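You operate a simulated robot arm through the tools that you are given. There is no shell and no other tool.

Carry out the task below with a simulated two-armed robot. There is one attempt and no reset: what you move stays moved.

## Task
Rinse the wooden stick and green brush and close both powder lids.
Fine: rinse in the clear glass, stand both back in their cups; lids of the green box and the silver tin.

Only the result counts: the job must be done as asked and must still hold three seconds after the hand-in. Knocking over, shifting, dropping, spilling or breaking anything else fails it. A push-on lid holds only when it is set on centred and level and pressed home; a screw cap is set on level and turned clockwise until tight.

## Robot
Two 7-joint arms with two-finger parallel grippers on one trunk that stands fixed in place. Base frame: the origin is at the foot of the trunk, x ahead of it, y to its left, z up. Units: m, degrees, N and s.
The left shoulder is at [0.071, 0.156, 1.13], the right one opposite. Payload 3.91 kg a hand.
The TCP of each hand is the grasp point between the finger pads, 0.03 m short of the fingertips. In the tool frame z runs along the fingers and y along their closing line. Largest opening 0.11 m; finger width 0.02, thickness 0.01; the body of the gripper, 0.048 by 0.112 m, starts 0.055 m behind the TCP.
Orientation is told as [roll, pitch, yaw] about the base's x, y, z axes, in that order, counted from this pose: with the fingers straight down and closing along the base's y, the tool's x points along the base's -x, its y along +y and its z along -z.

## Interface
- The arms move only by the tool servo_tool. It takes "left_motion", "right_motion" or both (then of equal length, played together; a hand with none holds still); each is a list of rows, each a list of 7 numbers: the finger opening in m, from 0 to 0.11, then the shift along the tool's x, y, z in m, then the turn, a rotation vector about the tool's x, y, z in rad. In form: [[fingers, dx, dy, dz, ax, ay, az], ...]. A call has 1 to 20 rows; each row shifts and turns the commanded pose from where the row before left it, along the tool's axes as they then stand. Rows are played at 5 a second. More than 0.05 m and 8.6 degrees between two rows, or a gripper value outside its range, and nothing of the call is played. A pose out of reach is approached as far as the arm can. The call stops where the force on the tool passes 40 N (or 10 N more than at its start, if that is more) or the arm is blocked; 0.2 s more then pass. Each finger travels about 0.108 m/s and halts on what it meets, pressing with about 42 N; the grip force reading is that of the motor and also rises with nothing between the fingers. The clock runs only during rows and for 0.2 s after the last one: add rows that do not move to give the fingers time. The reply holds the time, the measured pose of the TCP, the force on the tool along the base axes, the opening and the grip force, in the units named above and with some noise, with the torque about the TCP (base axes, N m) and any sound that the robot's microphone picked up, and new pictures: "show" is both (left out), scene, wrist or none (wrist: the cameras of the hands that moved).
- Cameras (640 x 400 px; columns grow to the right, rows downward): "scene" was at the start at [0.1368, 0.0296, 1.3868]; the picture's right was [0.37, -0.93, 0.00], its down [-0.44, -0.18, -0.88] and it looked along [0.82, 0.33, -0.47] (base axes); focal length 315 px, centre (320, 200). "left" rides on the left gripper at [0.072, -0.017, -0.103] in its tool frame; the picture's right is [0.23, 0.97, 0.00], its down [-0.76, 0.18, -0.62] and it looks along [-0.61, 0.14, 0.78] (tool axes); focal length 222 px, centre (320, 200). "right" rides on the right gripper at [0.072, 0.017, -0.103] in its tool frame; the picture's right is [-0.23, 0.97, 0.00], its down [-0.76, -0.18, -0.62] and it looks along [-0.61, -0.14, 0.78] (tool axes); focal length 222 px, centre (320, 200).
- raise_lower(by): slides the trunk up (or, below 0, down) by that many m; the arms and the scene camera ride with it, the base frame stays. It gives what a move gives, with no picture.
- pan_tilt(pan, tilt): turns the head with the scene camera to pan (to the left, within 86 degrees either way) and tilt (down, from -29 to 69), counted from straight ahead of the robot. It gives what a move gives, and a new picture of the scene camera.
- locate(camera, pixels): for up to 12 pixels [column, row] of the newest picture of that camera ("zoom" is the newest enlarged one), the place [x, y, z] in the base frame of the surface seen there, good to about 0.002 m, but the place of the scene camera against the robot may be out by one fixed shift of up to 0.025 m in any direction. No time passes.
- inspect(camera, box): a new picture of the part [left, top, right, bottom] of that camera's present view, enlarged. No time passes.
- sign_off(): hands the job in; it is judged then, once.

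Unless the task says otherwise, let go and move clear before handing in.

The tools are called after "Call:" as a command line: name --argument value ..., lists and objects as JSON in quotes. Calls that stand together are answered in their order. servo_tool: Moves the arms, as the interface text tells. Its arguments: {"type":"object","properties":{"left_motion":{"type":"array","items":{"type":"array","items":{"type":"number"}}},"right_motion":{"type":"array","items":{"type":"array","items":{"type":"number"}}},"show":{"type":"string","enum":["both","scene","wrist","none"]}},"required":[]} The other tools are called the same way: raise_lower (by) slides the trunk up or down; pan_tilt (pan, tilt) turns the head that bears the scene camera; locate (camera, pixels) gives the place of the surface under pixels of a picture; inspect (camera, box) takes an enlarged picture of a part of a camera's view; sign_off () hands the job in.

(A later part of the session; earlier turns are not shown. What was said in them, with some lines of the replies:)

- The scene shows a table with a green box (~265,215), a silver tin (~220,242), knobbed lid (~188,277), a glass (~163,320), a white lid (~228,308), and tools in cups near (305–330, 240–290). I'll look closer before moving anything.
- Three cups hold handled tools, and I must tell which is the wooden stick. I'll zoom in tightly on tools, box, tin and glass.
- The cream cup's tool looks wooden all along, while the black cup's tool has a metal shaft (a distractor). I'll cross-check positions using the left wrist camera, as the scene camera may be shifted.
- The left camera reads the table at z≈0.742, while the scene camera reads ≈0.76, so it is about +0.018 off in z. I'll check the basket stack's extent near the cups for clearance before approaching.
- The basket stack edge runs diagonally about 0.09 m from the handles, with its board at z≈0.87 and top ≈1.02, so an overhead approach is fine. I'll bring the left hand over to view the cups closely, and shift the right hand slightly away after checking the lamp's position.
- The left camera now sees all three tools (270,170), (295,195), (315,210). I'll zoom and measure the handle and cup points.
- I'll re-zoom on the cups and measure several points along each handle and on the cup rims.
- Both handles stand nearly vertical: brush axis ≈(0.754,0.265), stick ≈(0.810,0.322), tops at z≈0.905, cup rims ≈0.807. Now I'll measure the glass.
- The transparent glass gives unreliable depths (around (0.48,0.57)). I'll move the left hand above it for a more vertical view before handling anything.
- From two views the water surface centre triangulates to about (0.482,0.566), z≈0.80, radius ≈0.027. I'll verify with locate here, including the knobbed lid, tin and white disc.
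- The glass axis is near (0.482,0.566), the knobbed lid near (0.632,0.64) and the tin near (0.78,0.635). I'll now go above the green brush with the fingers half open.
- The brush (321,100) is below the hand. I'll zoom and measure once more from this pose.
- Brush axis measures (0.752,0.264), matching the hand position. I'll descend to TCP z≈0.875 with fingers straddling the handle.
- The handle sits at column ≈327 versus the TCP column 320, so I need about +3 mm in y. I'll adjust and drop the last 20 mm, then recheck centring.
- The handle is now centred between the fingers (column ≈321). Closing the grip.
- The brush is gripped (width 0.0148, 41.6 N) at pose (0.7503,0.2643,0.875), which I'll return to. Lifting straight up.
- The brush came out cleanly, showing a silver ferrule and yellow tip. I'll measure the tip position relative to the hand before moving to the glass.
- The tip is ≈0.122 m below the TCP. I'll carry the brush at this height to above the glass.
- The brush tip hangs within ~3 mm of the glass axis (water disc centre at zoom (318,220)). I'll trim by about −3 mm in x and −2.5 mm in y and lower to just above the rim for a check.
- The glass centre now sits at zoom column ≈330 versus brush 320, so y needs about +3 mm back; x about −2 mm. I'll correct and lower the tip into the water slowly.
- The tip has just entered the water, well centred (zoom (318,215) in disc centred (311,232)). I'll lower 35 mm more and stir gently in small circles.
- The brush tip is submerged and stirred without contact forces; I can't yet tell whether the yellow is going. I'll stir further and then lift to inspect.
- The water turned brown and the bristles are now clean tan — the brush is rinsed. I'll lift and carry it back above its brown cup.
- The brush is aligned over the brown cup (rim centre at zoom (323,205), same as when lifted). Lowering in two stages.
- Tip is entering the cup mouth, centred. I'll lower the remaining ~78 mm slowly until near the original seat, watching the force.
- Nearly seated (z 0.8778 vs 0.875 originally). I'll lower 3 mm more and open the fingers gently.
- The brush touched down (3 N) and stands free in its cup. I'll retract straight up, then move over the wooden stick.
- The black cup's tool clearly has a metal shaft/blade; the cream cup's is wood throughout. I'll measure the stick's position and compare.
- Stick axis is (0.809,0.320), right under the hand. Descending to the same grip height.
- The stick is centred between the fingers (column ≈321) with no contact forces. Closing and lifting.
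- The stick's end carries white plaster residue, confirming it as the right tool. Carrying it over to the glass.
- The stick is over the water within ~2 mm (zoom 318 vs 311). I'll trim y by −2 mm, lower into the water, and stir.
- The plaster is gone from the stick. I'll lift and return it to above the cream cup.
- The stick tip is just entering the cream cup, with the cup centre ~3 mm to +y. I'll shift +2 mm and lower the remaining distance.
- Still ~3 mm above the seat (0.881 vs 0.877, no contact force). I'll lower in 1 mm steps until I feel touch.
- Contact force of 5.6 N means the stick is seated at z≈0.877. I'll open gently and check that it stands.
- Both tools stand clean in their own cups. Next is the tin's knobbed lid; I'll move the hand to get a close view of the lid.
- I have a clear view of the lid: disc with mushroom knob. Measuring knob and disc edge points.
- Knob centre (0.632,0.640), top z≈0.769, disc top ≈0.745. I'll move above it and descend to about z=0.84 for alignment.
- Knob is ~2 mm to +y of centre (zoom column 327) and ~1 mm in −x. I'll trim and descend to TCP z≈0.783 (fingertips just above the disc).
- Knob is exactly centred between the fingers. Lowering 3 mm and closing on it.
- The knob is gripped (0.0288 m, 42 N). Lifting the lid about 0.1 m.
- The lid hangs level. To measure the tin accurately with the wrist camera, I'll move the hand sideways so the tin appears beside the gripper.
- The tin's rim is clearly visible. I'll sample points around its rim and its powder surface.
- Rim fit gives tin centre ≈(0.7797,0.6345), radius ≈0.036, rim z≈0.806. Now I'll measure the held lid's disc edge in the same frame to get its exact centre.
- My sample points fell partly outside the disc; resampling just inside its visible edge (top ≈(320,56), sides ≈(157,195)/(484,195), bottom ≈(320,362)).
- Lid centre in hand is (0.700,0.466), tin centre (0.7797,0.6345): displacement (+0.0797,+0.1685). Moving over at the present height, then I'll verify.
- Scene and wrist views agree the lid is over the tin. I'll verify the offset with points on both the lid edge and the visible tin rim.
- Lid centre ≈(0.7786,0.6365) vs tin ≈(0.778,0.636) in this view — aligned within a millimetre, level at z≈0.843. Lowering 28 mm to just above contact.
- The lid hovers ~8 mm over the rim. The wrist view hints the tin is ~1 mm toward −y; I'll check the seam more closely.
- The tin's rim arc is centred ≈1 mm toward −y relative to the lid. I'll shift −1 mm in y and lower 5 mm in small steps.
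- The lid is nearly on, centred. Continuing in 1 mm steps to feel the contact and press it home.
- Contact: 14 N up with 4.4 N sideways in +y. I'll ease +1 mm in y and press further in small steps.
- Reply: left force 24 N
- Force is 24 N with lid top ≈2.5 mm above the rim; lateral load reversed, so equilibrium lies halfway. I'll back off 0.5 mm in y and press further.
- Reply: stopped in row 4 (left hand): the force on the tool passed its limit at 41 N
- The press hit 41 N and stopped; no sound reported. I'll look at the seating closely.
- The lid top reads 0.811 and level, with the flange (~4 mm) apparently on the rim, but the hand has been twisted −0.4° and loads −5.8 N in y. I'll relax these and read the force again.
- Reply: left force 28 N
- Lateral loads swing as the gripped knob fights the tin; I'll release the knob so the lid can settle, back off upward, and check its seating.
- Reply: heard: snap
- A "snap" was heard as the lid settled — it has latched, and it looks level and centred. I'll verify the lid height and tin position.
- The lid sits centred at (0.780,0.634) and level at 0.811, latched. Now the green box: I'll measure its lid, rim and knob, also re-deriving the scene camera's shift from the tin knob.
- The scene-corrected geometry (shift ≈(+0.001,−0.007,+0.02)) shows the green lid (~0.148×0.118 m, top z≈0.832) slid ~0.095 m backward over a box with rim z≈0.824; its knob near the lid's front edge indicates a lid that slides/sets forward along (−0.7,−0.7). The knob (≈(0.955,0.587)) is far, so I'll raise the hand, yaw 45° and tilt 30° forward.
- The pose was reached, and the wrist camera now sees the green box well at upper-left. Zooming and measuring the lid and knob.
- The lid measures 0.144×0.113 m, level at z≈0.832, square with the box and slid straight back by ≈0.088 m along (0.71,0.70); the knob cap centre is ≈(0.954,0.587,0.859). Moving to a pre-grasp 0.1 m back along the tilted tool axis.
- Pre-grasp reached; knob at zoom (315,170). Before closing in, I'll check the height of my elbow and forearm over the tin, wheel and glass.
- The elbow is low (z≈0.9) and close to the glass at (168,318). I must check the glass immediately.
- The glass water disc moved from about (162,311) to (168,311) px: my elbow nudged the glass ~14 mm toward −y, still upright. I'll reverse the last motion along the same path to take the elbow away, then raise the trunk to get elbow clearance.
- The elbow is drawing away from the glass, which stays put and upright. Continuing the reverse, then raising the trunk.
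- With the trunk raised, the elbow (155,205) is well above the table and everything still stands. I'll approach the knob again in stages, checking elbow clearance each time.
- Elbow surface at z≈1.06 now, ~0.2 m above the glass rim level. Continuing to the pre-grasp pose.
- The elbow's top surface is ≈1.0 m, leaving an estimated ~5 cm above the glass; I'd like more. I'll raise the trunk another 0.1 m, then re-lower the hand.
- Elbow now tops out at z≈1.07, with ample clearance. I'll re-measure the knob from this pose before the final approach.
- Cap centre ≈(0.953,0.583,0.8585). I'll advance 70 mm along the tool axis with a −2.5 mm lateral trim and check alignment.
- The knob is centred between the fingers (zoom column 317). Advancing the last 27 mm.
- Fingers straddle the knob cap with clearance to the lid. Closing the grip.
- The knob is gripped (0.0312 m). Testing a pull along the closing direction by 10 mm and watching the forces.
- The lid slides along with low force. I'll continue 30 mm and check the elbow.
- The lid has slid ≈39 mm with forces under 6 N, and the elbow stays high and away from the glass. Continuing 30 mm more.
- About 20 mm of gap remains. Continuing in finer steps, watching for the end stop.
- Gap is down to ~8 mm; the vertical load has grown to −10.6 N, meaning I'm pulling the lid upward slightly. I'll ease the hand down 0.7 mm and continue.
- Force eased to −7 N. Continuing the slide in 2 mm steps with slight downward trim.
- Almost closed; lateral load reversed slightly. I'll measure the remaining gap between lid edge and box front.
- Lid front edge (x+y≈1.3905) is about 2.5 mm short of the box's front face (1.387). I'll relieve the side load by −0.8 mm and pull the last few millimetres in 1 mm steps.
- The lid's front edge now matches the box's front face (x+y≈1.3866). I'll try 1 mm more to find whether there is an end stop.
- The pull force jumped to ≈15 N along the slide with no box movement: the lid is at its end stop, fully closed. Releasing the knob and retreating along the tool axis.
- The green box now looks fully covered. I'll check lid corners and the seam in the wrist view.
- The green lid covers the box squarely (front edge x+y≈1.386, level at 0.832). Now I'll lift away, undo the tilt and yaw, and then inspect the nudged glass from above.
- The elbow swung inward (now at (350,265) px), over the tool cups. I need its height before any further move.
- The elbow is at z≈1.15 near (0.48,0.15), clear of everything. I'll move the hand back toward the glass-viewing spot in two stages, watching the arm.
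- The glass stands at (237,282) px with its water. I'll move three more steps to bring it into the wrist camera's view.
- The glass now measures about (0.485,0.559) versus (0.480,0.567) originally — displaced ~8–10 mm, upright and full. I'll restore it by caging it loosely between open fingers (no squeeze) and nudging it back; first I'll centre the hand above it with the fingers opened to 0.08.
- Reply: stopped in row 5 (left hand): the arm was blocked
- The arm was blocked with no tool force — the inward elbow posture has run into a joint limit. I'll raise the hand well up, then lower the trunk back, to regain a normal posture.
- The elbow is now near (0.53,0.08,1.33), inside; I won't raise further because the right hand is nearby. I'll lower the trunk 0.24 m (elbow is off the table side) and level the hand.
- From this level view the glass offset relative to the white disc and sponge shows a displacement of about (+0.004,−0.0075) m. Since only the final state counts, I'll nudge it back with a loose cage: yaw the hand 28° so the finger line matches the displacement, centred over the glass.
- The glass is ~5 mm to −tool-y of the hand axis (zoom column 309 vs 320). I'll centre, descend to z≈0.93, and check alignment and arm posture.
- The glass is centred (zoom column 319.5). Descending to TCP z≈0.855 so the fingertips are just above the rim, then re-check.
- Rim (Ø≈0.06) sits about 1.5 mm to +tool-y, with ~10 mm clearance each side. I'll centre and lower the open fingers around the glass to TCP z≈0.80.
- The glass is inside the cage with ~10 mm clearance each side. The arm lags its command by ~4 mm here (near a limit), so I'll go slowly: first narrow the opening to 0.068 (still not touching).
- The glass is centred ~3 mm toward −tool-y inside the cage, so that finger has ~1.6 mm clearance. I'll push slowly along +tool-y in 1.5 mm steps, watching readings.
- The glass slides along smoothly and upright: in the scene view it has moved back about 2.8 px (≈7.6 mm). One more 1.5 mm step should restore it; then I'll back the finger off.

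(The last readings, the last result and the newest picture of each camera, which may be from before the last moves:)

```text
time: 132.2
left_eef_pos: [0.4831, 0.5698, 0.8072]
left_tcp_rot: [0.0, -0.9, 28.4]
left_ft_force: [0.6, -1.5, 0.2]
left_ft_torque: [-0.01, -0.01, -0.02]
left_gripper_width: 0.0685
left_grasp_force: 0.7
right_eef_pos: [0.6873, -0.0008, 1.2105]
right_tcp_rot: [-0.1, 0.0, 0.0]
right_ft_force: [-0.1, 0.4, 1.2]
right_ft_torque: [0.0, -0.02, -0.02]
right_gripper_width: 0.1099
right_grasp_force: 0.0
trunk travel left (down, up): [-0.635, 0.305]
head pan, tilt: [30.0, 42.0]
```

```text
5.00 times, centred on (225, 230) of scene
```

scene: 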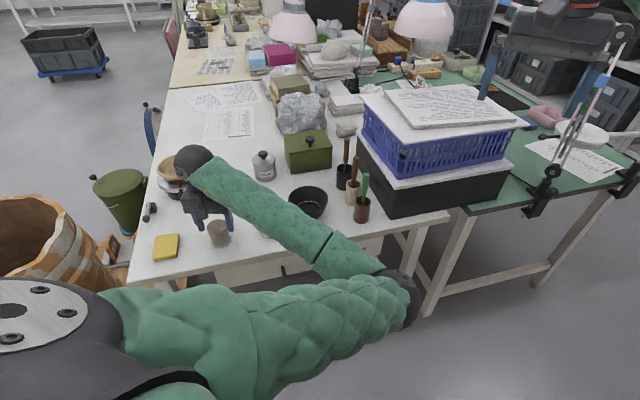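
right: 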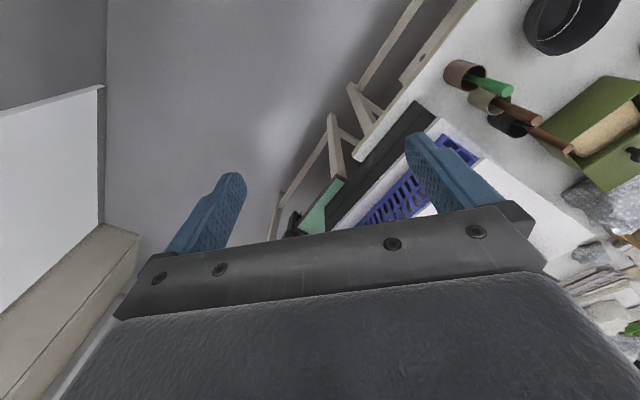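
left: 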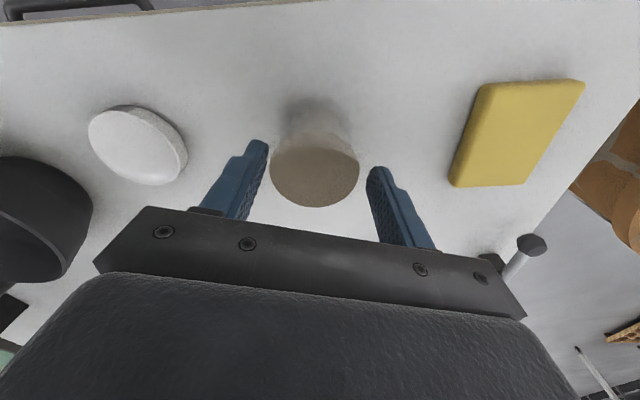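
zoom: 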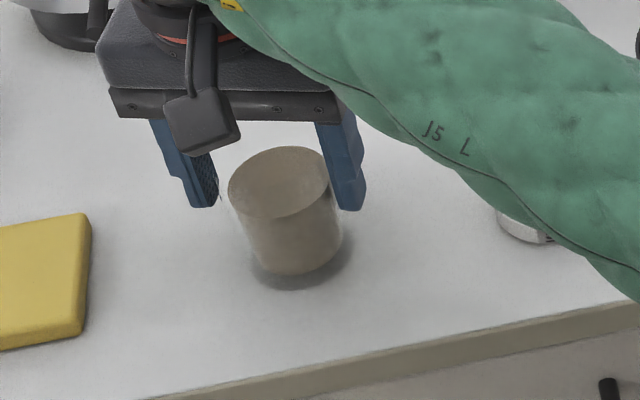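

The glass has moved back ≈9 mm in total. I'll open the fingers to free it and raise the hand straight up.

Call:
servo_tool --left_motion '[[0.072, 0, 0, 0, 0, 0, 0], [0.078, 0, 0, 0, 0, 0, 0], [0.084, 0, 0, 0, 0, 0, 0], [0.084, 0, 0, 0, 0, 0, 0], [0.084, 0, 0, -0.015, 0, 0, 0], [0.084, 0, 0, -0.02, 0, 0, 0], [0.084, 0, 0, -0.03, 0, 0, 0], [0.084, 0, 0, -0.03, 0, 0, 0], [0.084, 0, 0, -0.03, 0, 0, 0], [0.084, 0, 0, 0, 0, 0, 0]]'

Call:
inspect --camera "scene" --box '[160, 180, 280, 280]'

Call:
inspect --camera "left" --box '[220, 40, 420, 200]'

```text
time: 134.4
left_eef_pos: [0.4826, 0.5625, 0.9245]
left_tcp_rot: [0.1, 0.0, 28.0]
left_ft_force: [-1.3, 0.1, 0.8]
left_ft_torque: [-0.01, 0.0, 0.0]
left_gripper_width: 0.0839
left_grasp_force: 0.1
right_eef_pos: [0.6881, -0.0, 1.2106]
right_tcp_rot: [0.0, 0.0, 0.0]
right_ft_force: [0.4, 0.8, 0.0]
right_ft_torque: [0.0, -0.03, 0.0]
right_gripper_width: 0.1099
right_grasp_force: 0.2
trunk travel left (down, up): [-0.635, 0.305]
head pan, tilt: [30.0, 42.0]
```

scene: 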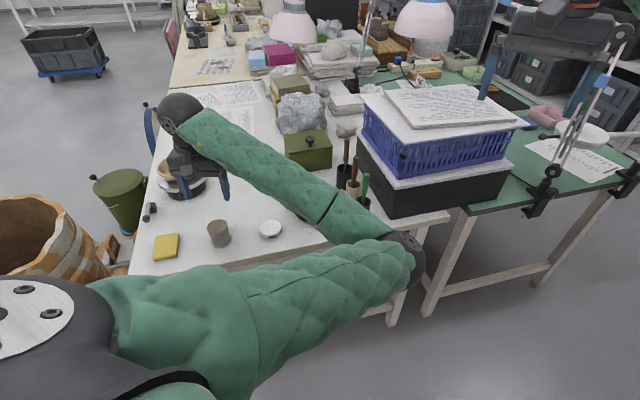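
left: 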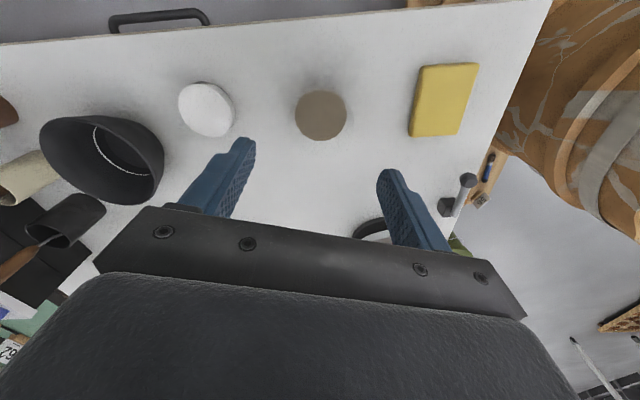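

```text
4.00 times, centred on (220, 230) of scene
```

zoom: 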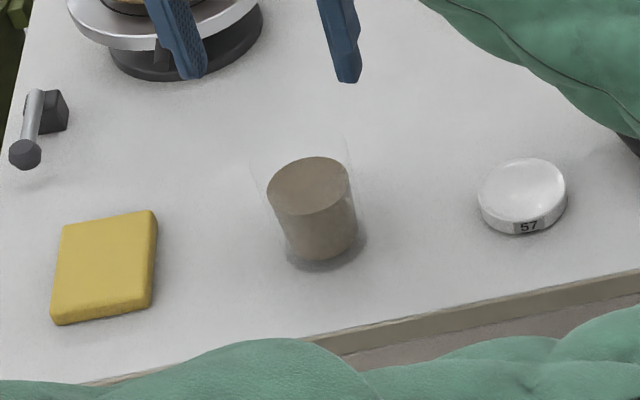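

```text
2.50 times, centred on (320, 120) of left
```

zoom: 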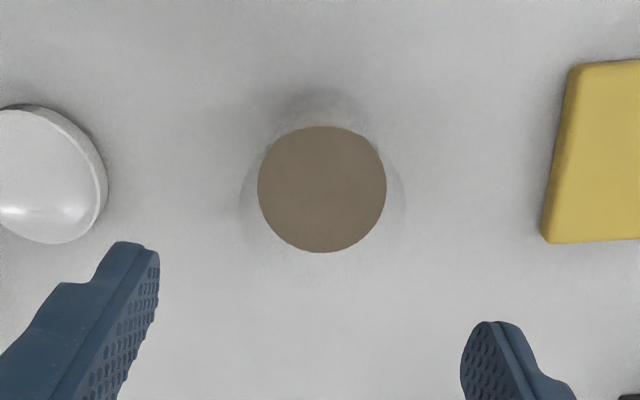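

The glass stands upright, restored to within ~1–2 mm of its original spot. I'll raise the hand well clear and make a final check of everything.

Call:
servo_tool --left_motion '[[0.084, 0, 0, -0.04, 0, 0, 0], [0.084, 0, 0, -0.04, 0, 0, 0], [0.084, 0, 0, -0.04, 0, 0, 0], [0.084, 0, 0, -0.04, 0, 0, 0], [0.084, 0, 0, -0.03, 0, 0, 0], [0.084, 0, 0, 0, 0, 0, 0]]'

Call:
pan_tilt --pan 26 --tilt 36

Call:
inspect --camera "left" --box '[0, 0, 340, 240]'

```text
time: 135.8
left_eef_pos: [0.4828, 0.564, 1.1139]
left_tcp_rot: [0.1, -0.1, 28.0]
left_ft_force: [-0.1, 0.3, 0.6]
left_ft_torque: [0.02, -0.02, -0.03]
left_gripper_width: 0.0839
left_grasp_force: 0.0
right_eef_pos: [0.6882, -0.0007, 1.2103]
right_tcp_rot: [-0.1, 0.1, 0.0]
right_ft_force: [0.3, -1.3, 0.0]
right_ft_torque: [0.01, 0.02, 0.03]
right_gripper_width: 0.11
right_grasp_force: 0.1
trunk travel left (down, up): [-0.635, 0.305]
head pan, tilt: [30.0, 42.0]
```

scene: 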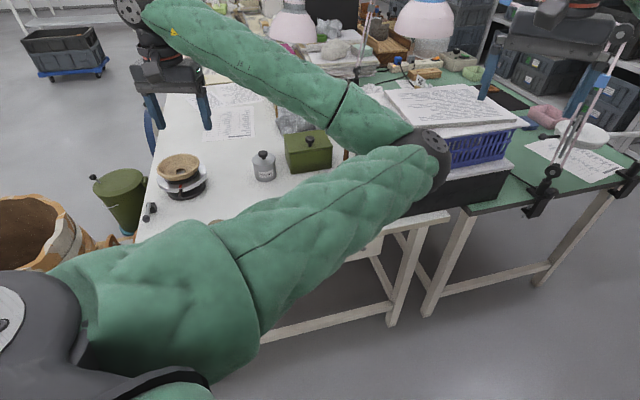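
left: 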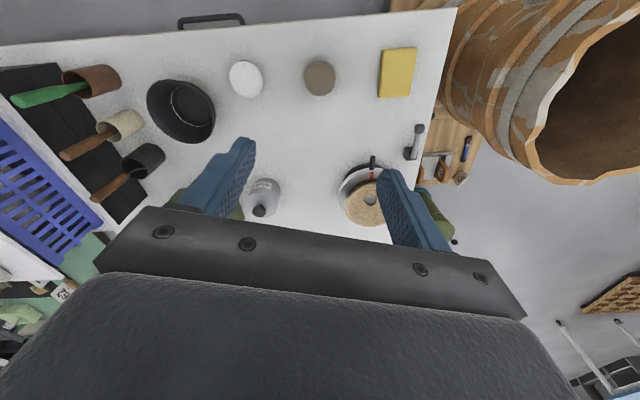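

```text
time: 136.5
left_eef_pos: [0.4821, 0.5625, 1.1147]
left_tcp_rot: [0.1, -0.2, 28.1]
left_ft_force: [-0.3, 0.1, -1.1]
left_ft_torque: [-0.02, -0.01, -0.01]
left_gripper_width: 0.0841
left_grasp_force: 0.1
right_eef_pos: [0.6885, -0.0008, 1.21]
right_tcp_rot: [0.0, 0.0, -0.1]
right_ft_force: [-0.1, 0.2, -0.1]
right_ft_torque: [0.01, -0.04, -0.02]
right_gripper_width: 0.11
right_grasp_force: 0.1
trunk travel left (down, up): [-0.635, 0.305]
head pan, tilt: [26.0, 36.0]
```

scene: 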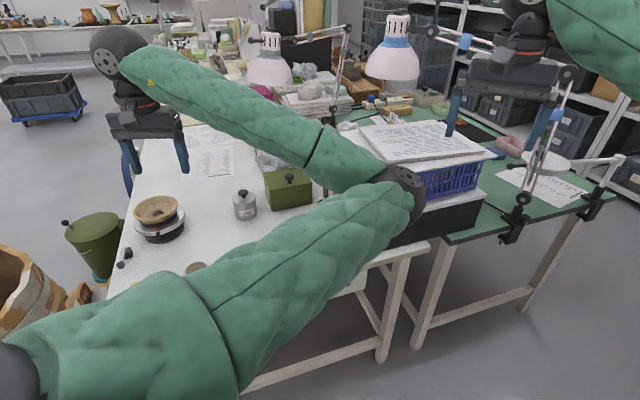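

```text
1.67 times, centred on (170, 120) of left
```

zoom: 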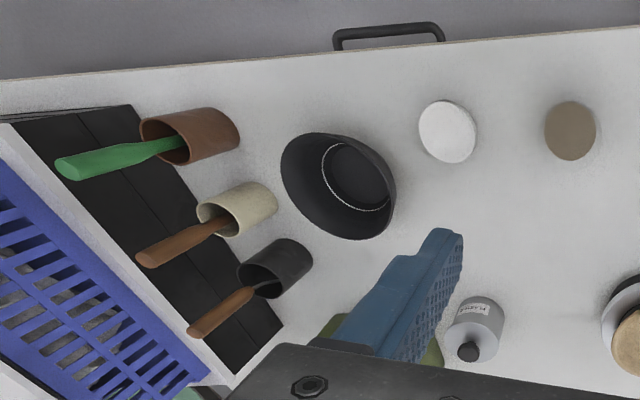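

Tools, bowl, disc, glass and tin all look right. A last close look at the two lids in the scene view.

Call:
inspect --camera "scene" --box '[215, 150, 335, 235]'

Call:
locate --camera "zoom" --pixels '[[270, 125], [450, 110], [400, 100], [380, 180], [150, 195], [300, 150]]'

```text
4.71 times, centred on (275, 192) of scene
```

zoom: 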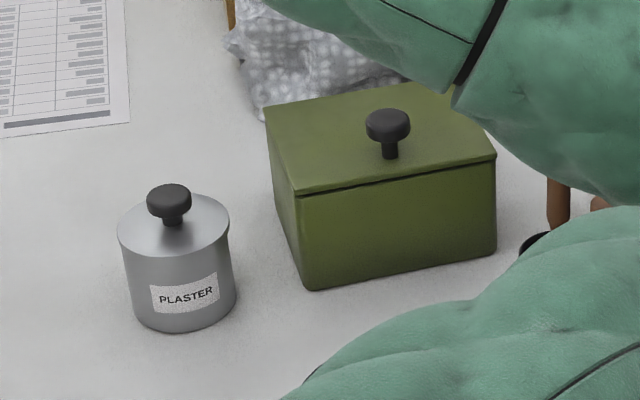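

```text
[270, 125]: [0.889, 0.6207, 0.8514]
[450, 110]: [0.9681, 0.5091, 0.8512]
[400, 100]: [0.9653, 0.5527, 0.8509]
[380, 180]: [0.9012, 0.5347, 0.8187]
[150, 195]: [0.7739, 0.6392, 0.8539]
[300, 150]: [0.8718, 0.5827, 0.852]
```

The scene view shows the green box lid fully over the box, with its front edge flush. It was pulled against its end stop. The silver lid is level and centred on the tin and snapped on. The rinsed stick stands in the cream cup and the rinsed brush in the brown one. The glass is upright and within about 1–2 mm of its starting place, and both hands are clear, so I'm handing in.

Call:
sign_off

```text
The job is handed in.
```

I rinsed the wooden stick and green brush, stood both back in their cups, and closed both lids. The job is handed in, and I haven't seen the verdict.

- **Green brush:** I stirred it in the clear glass until the yellow came off, and it is back in the brown cup.
- **Wooden stick:** I rinsed it in the same glass until the white plaster was gone, and it is back in the cream cup. By then the water was already brown from the brush.
- **Silver tin:** its knobbed lid is centred and level, and I heard it snap on.
- **Green box:** I slid its lid forward until it hit a firm stop, with its front edge flush with the box. There was no snap, so I'm taking it to be a sliding lid with nothing to press down.

**Glass was nudged:** while I reached for the green box, my elbow pushed the glass about 1 cm across the table. It stayed upright and I saw no spill. I moved it back between loosely opened fingers, to within about 1–2 mm of where it started.
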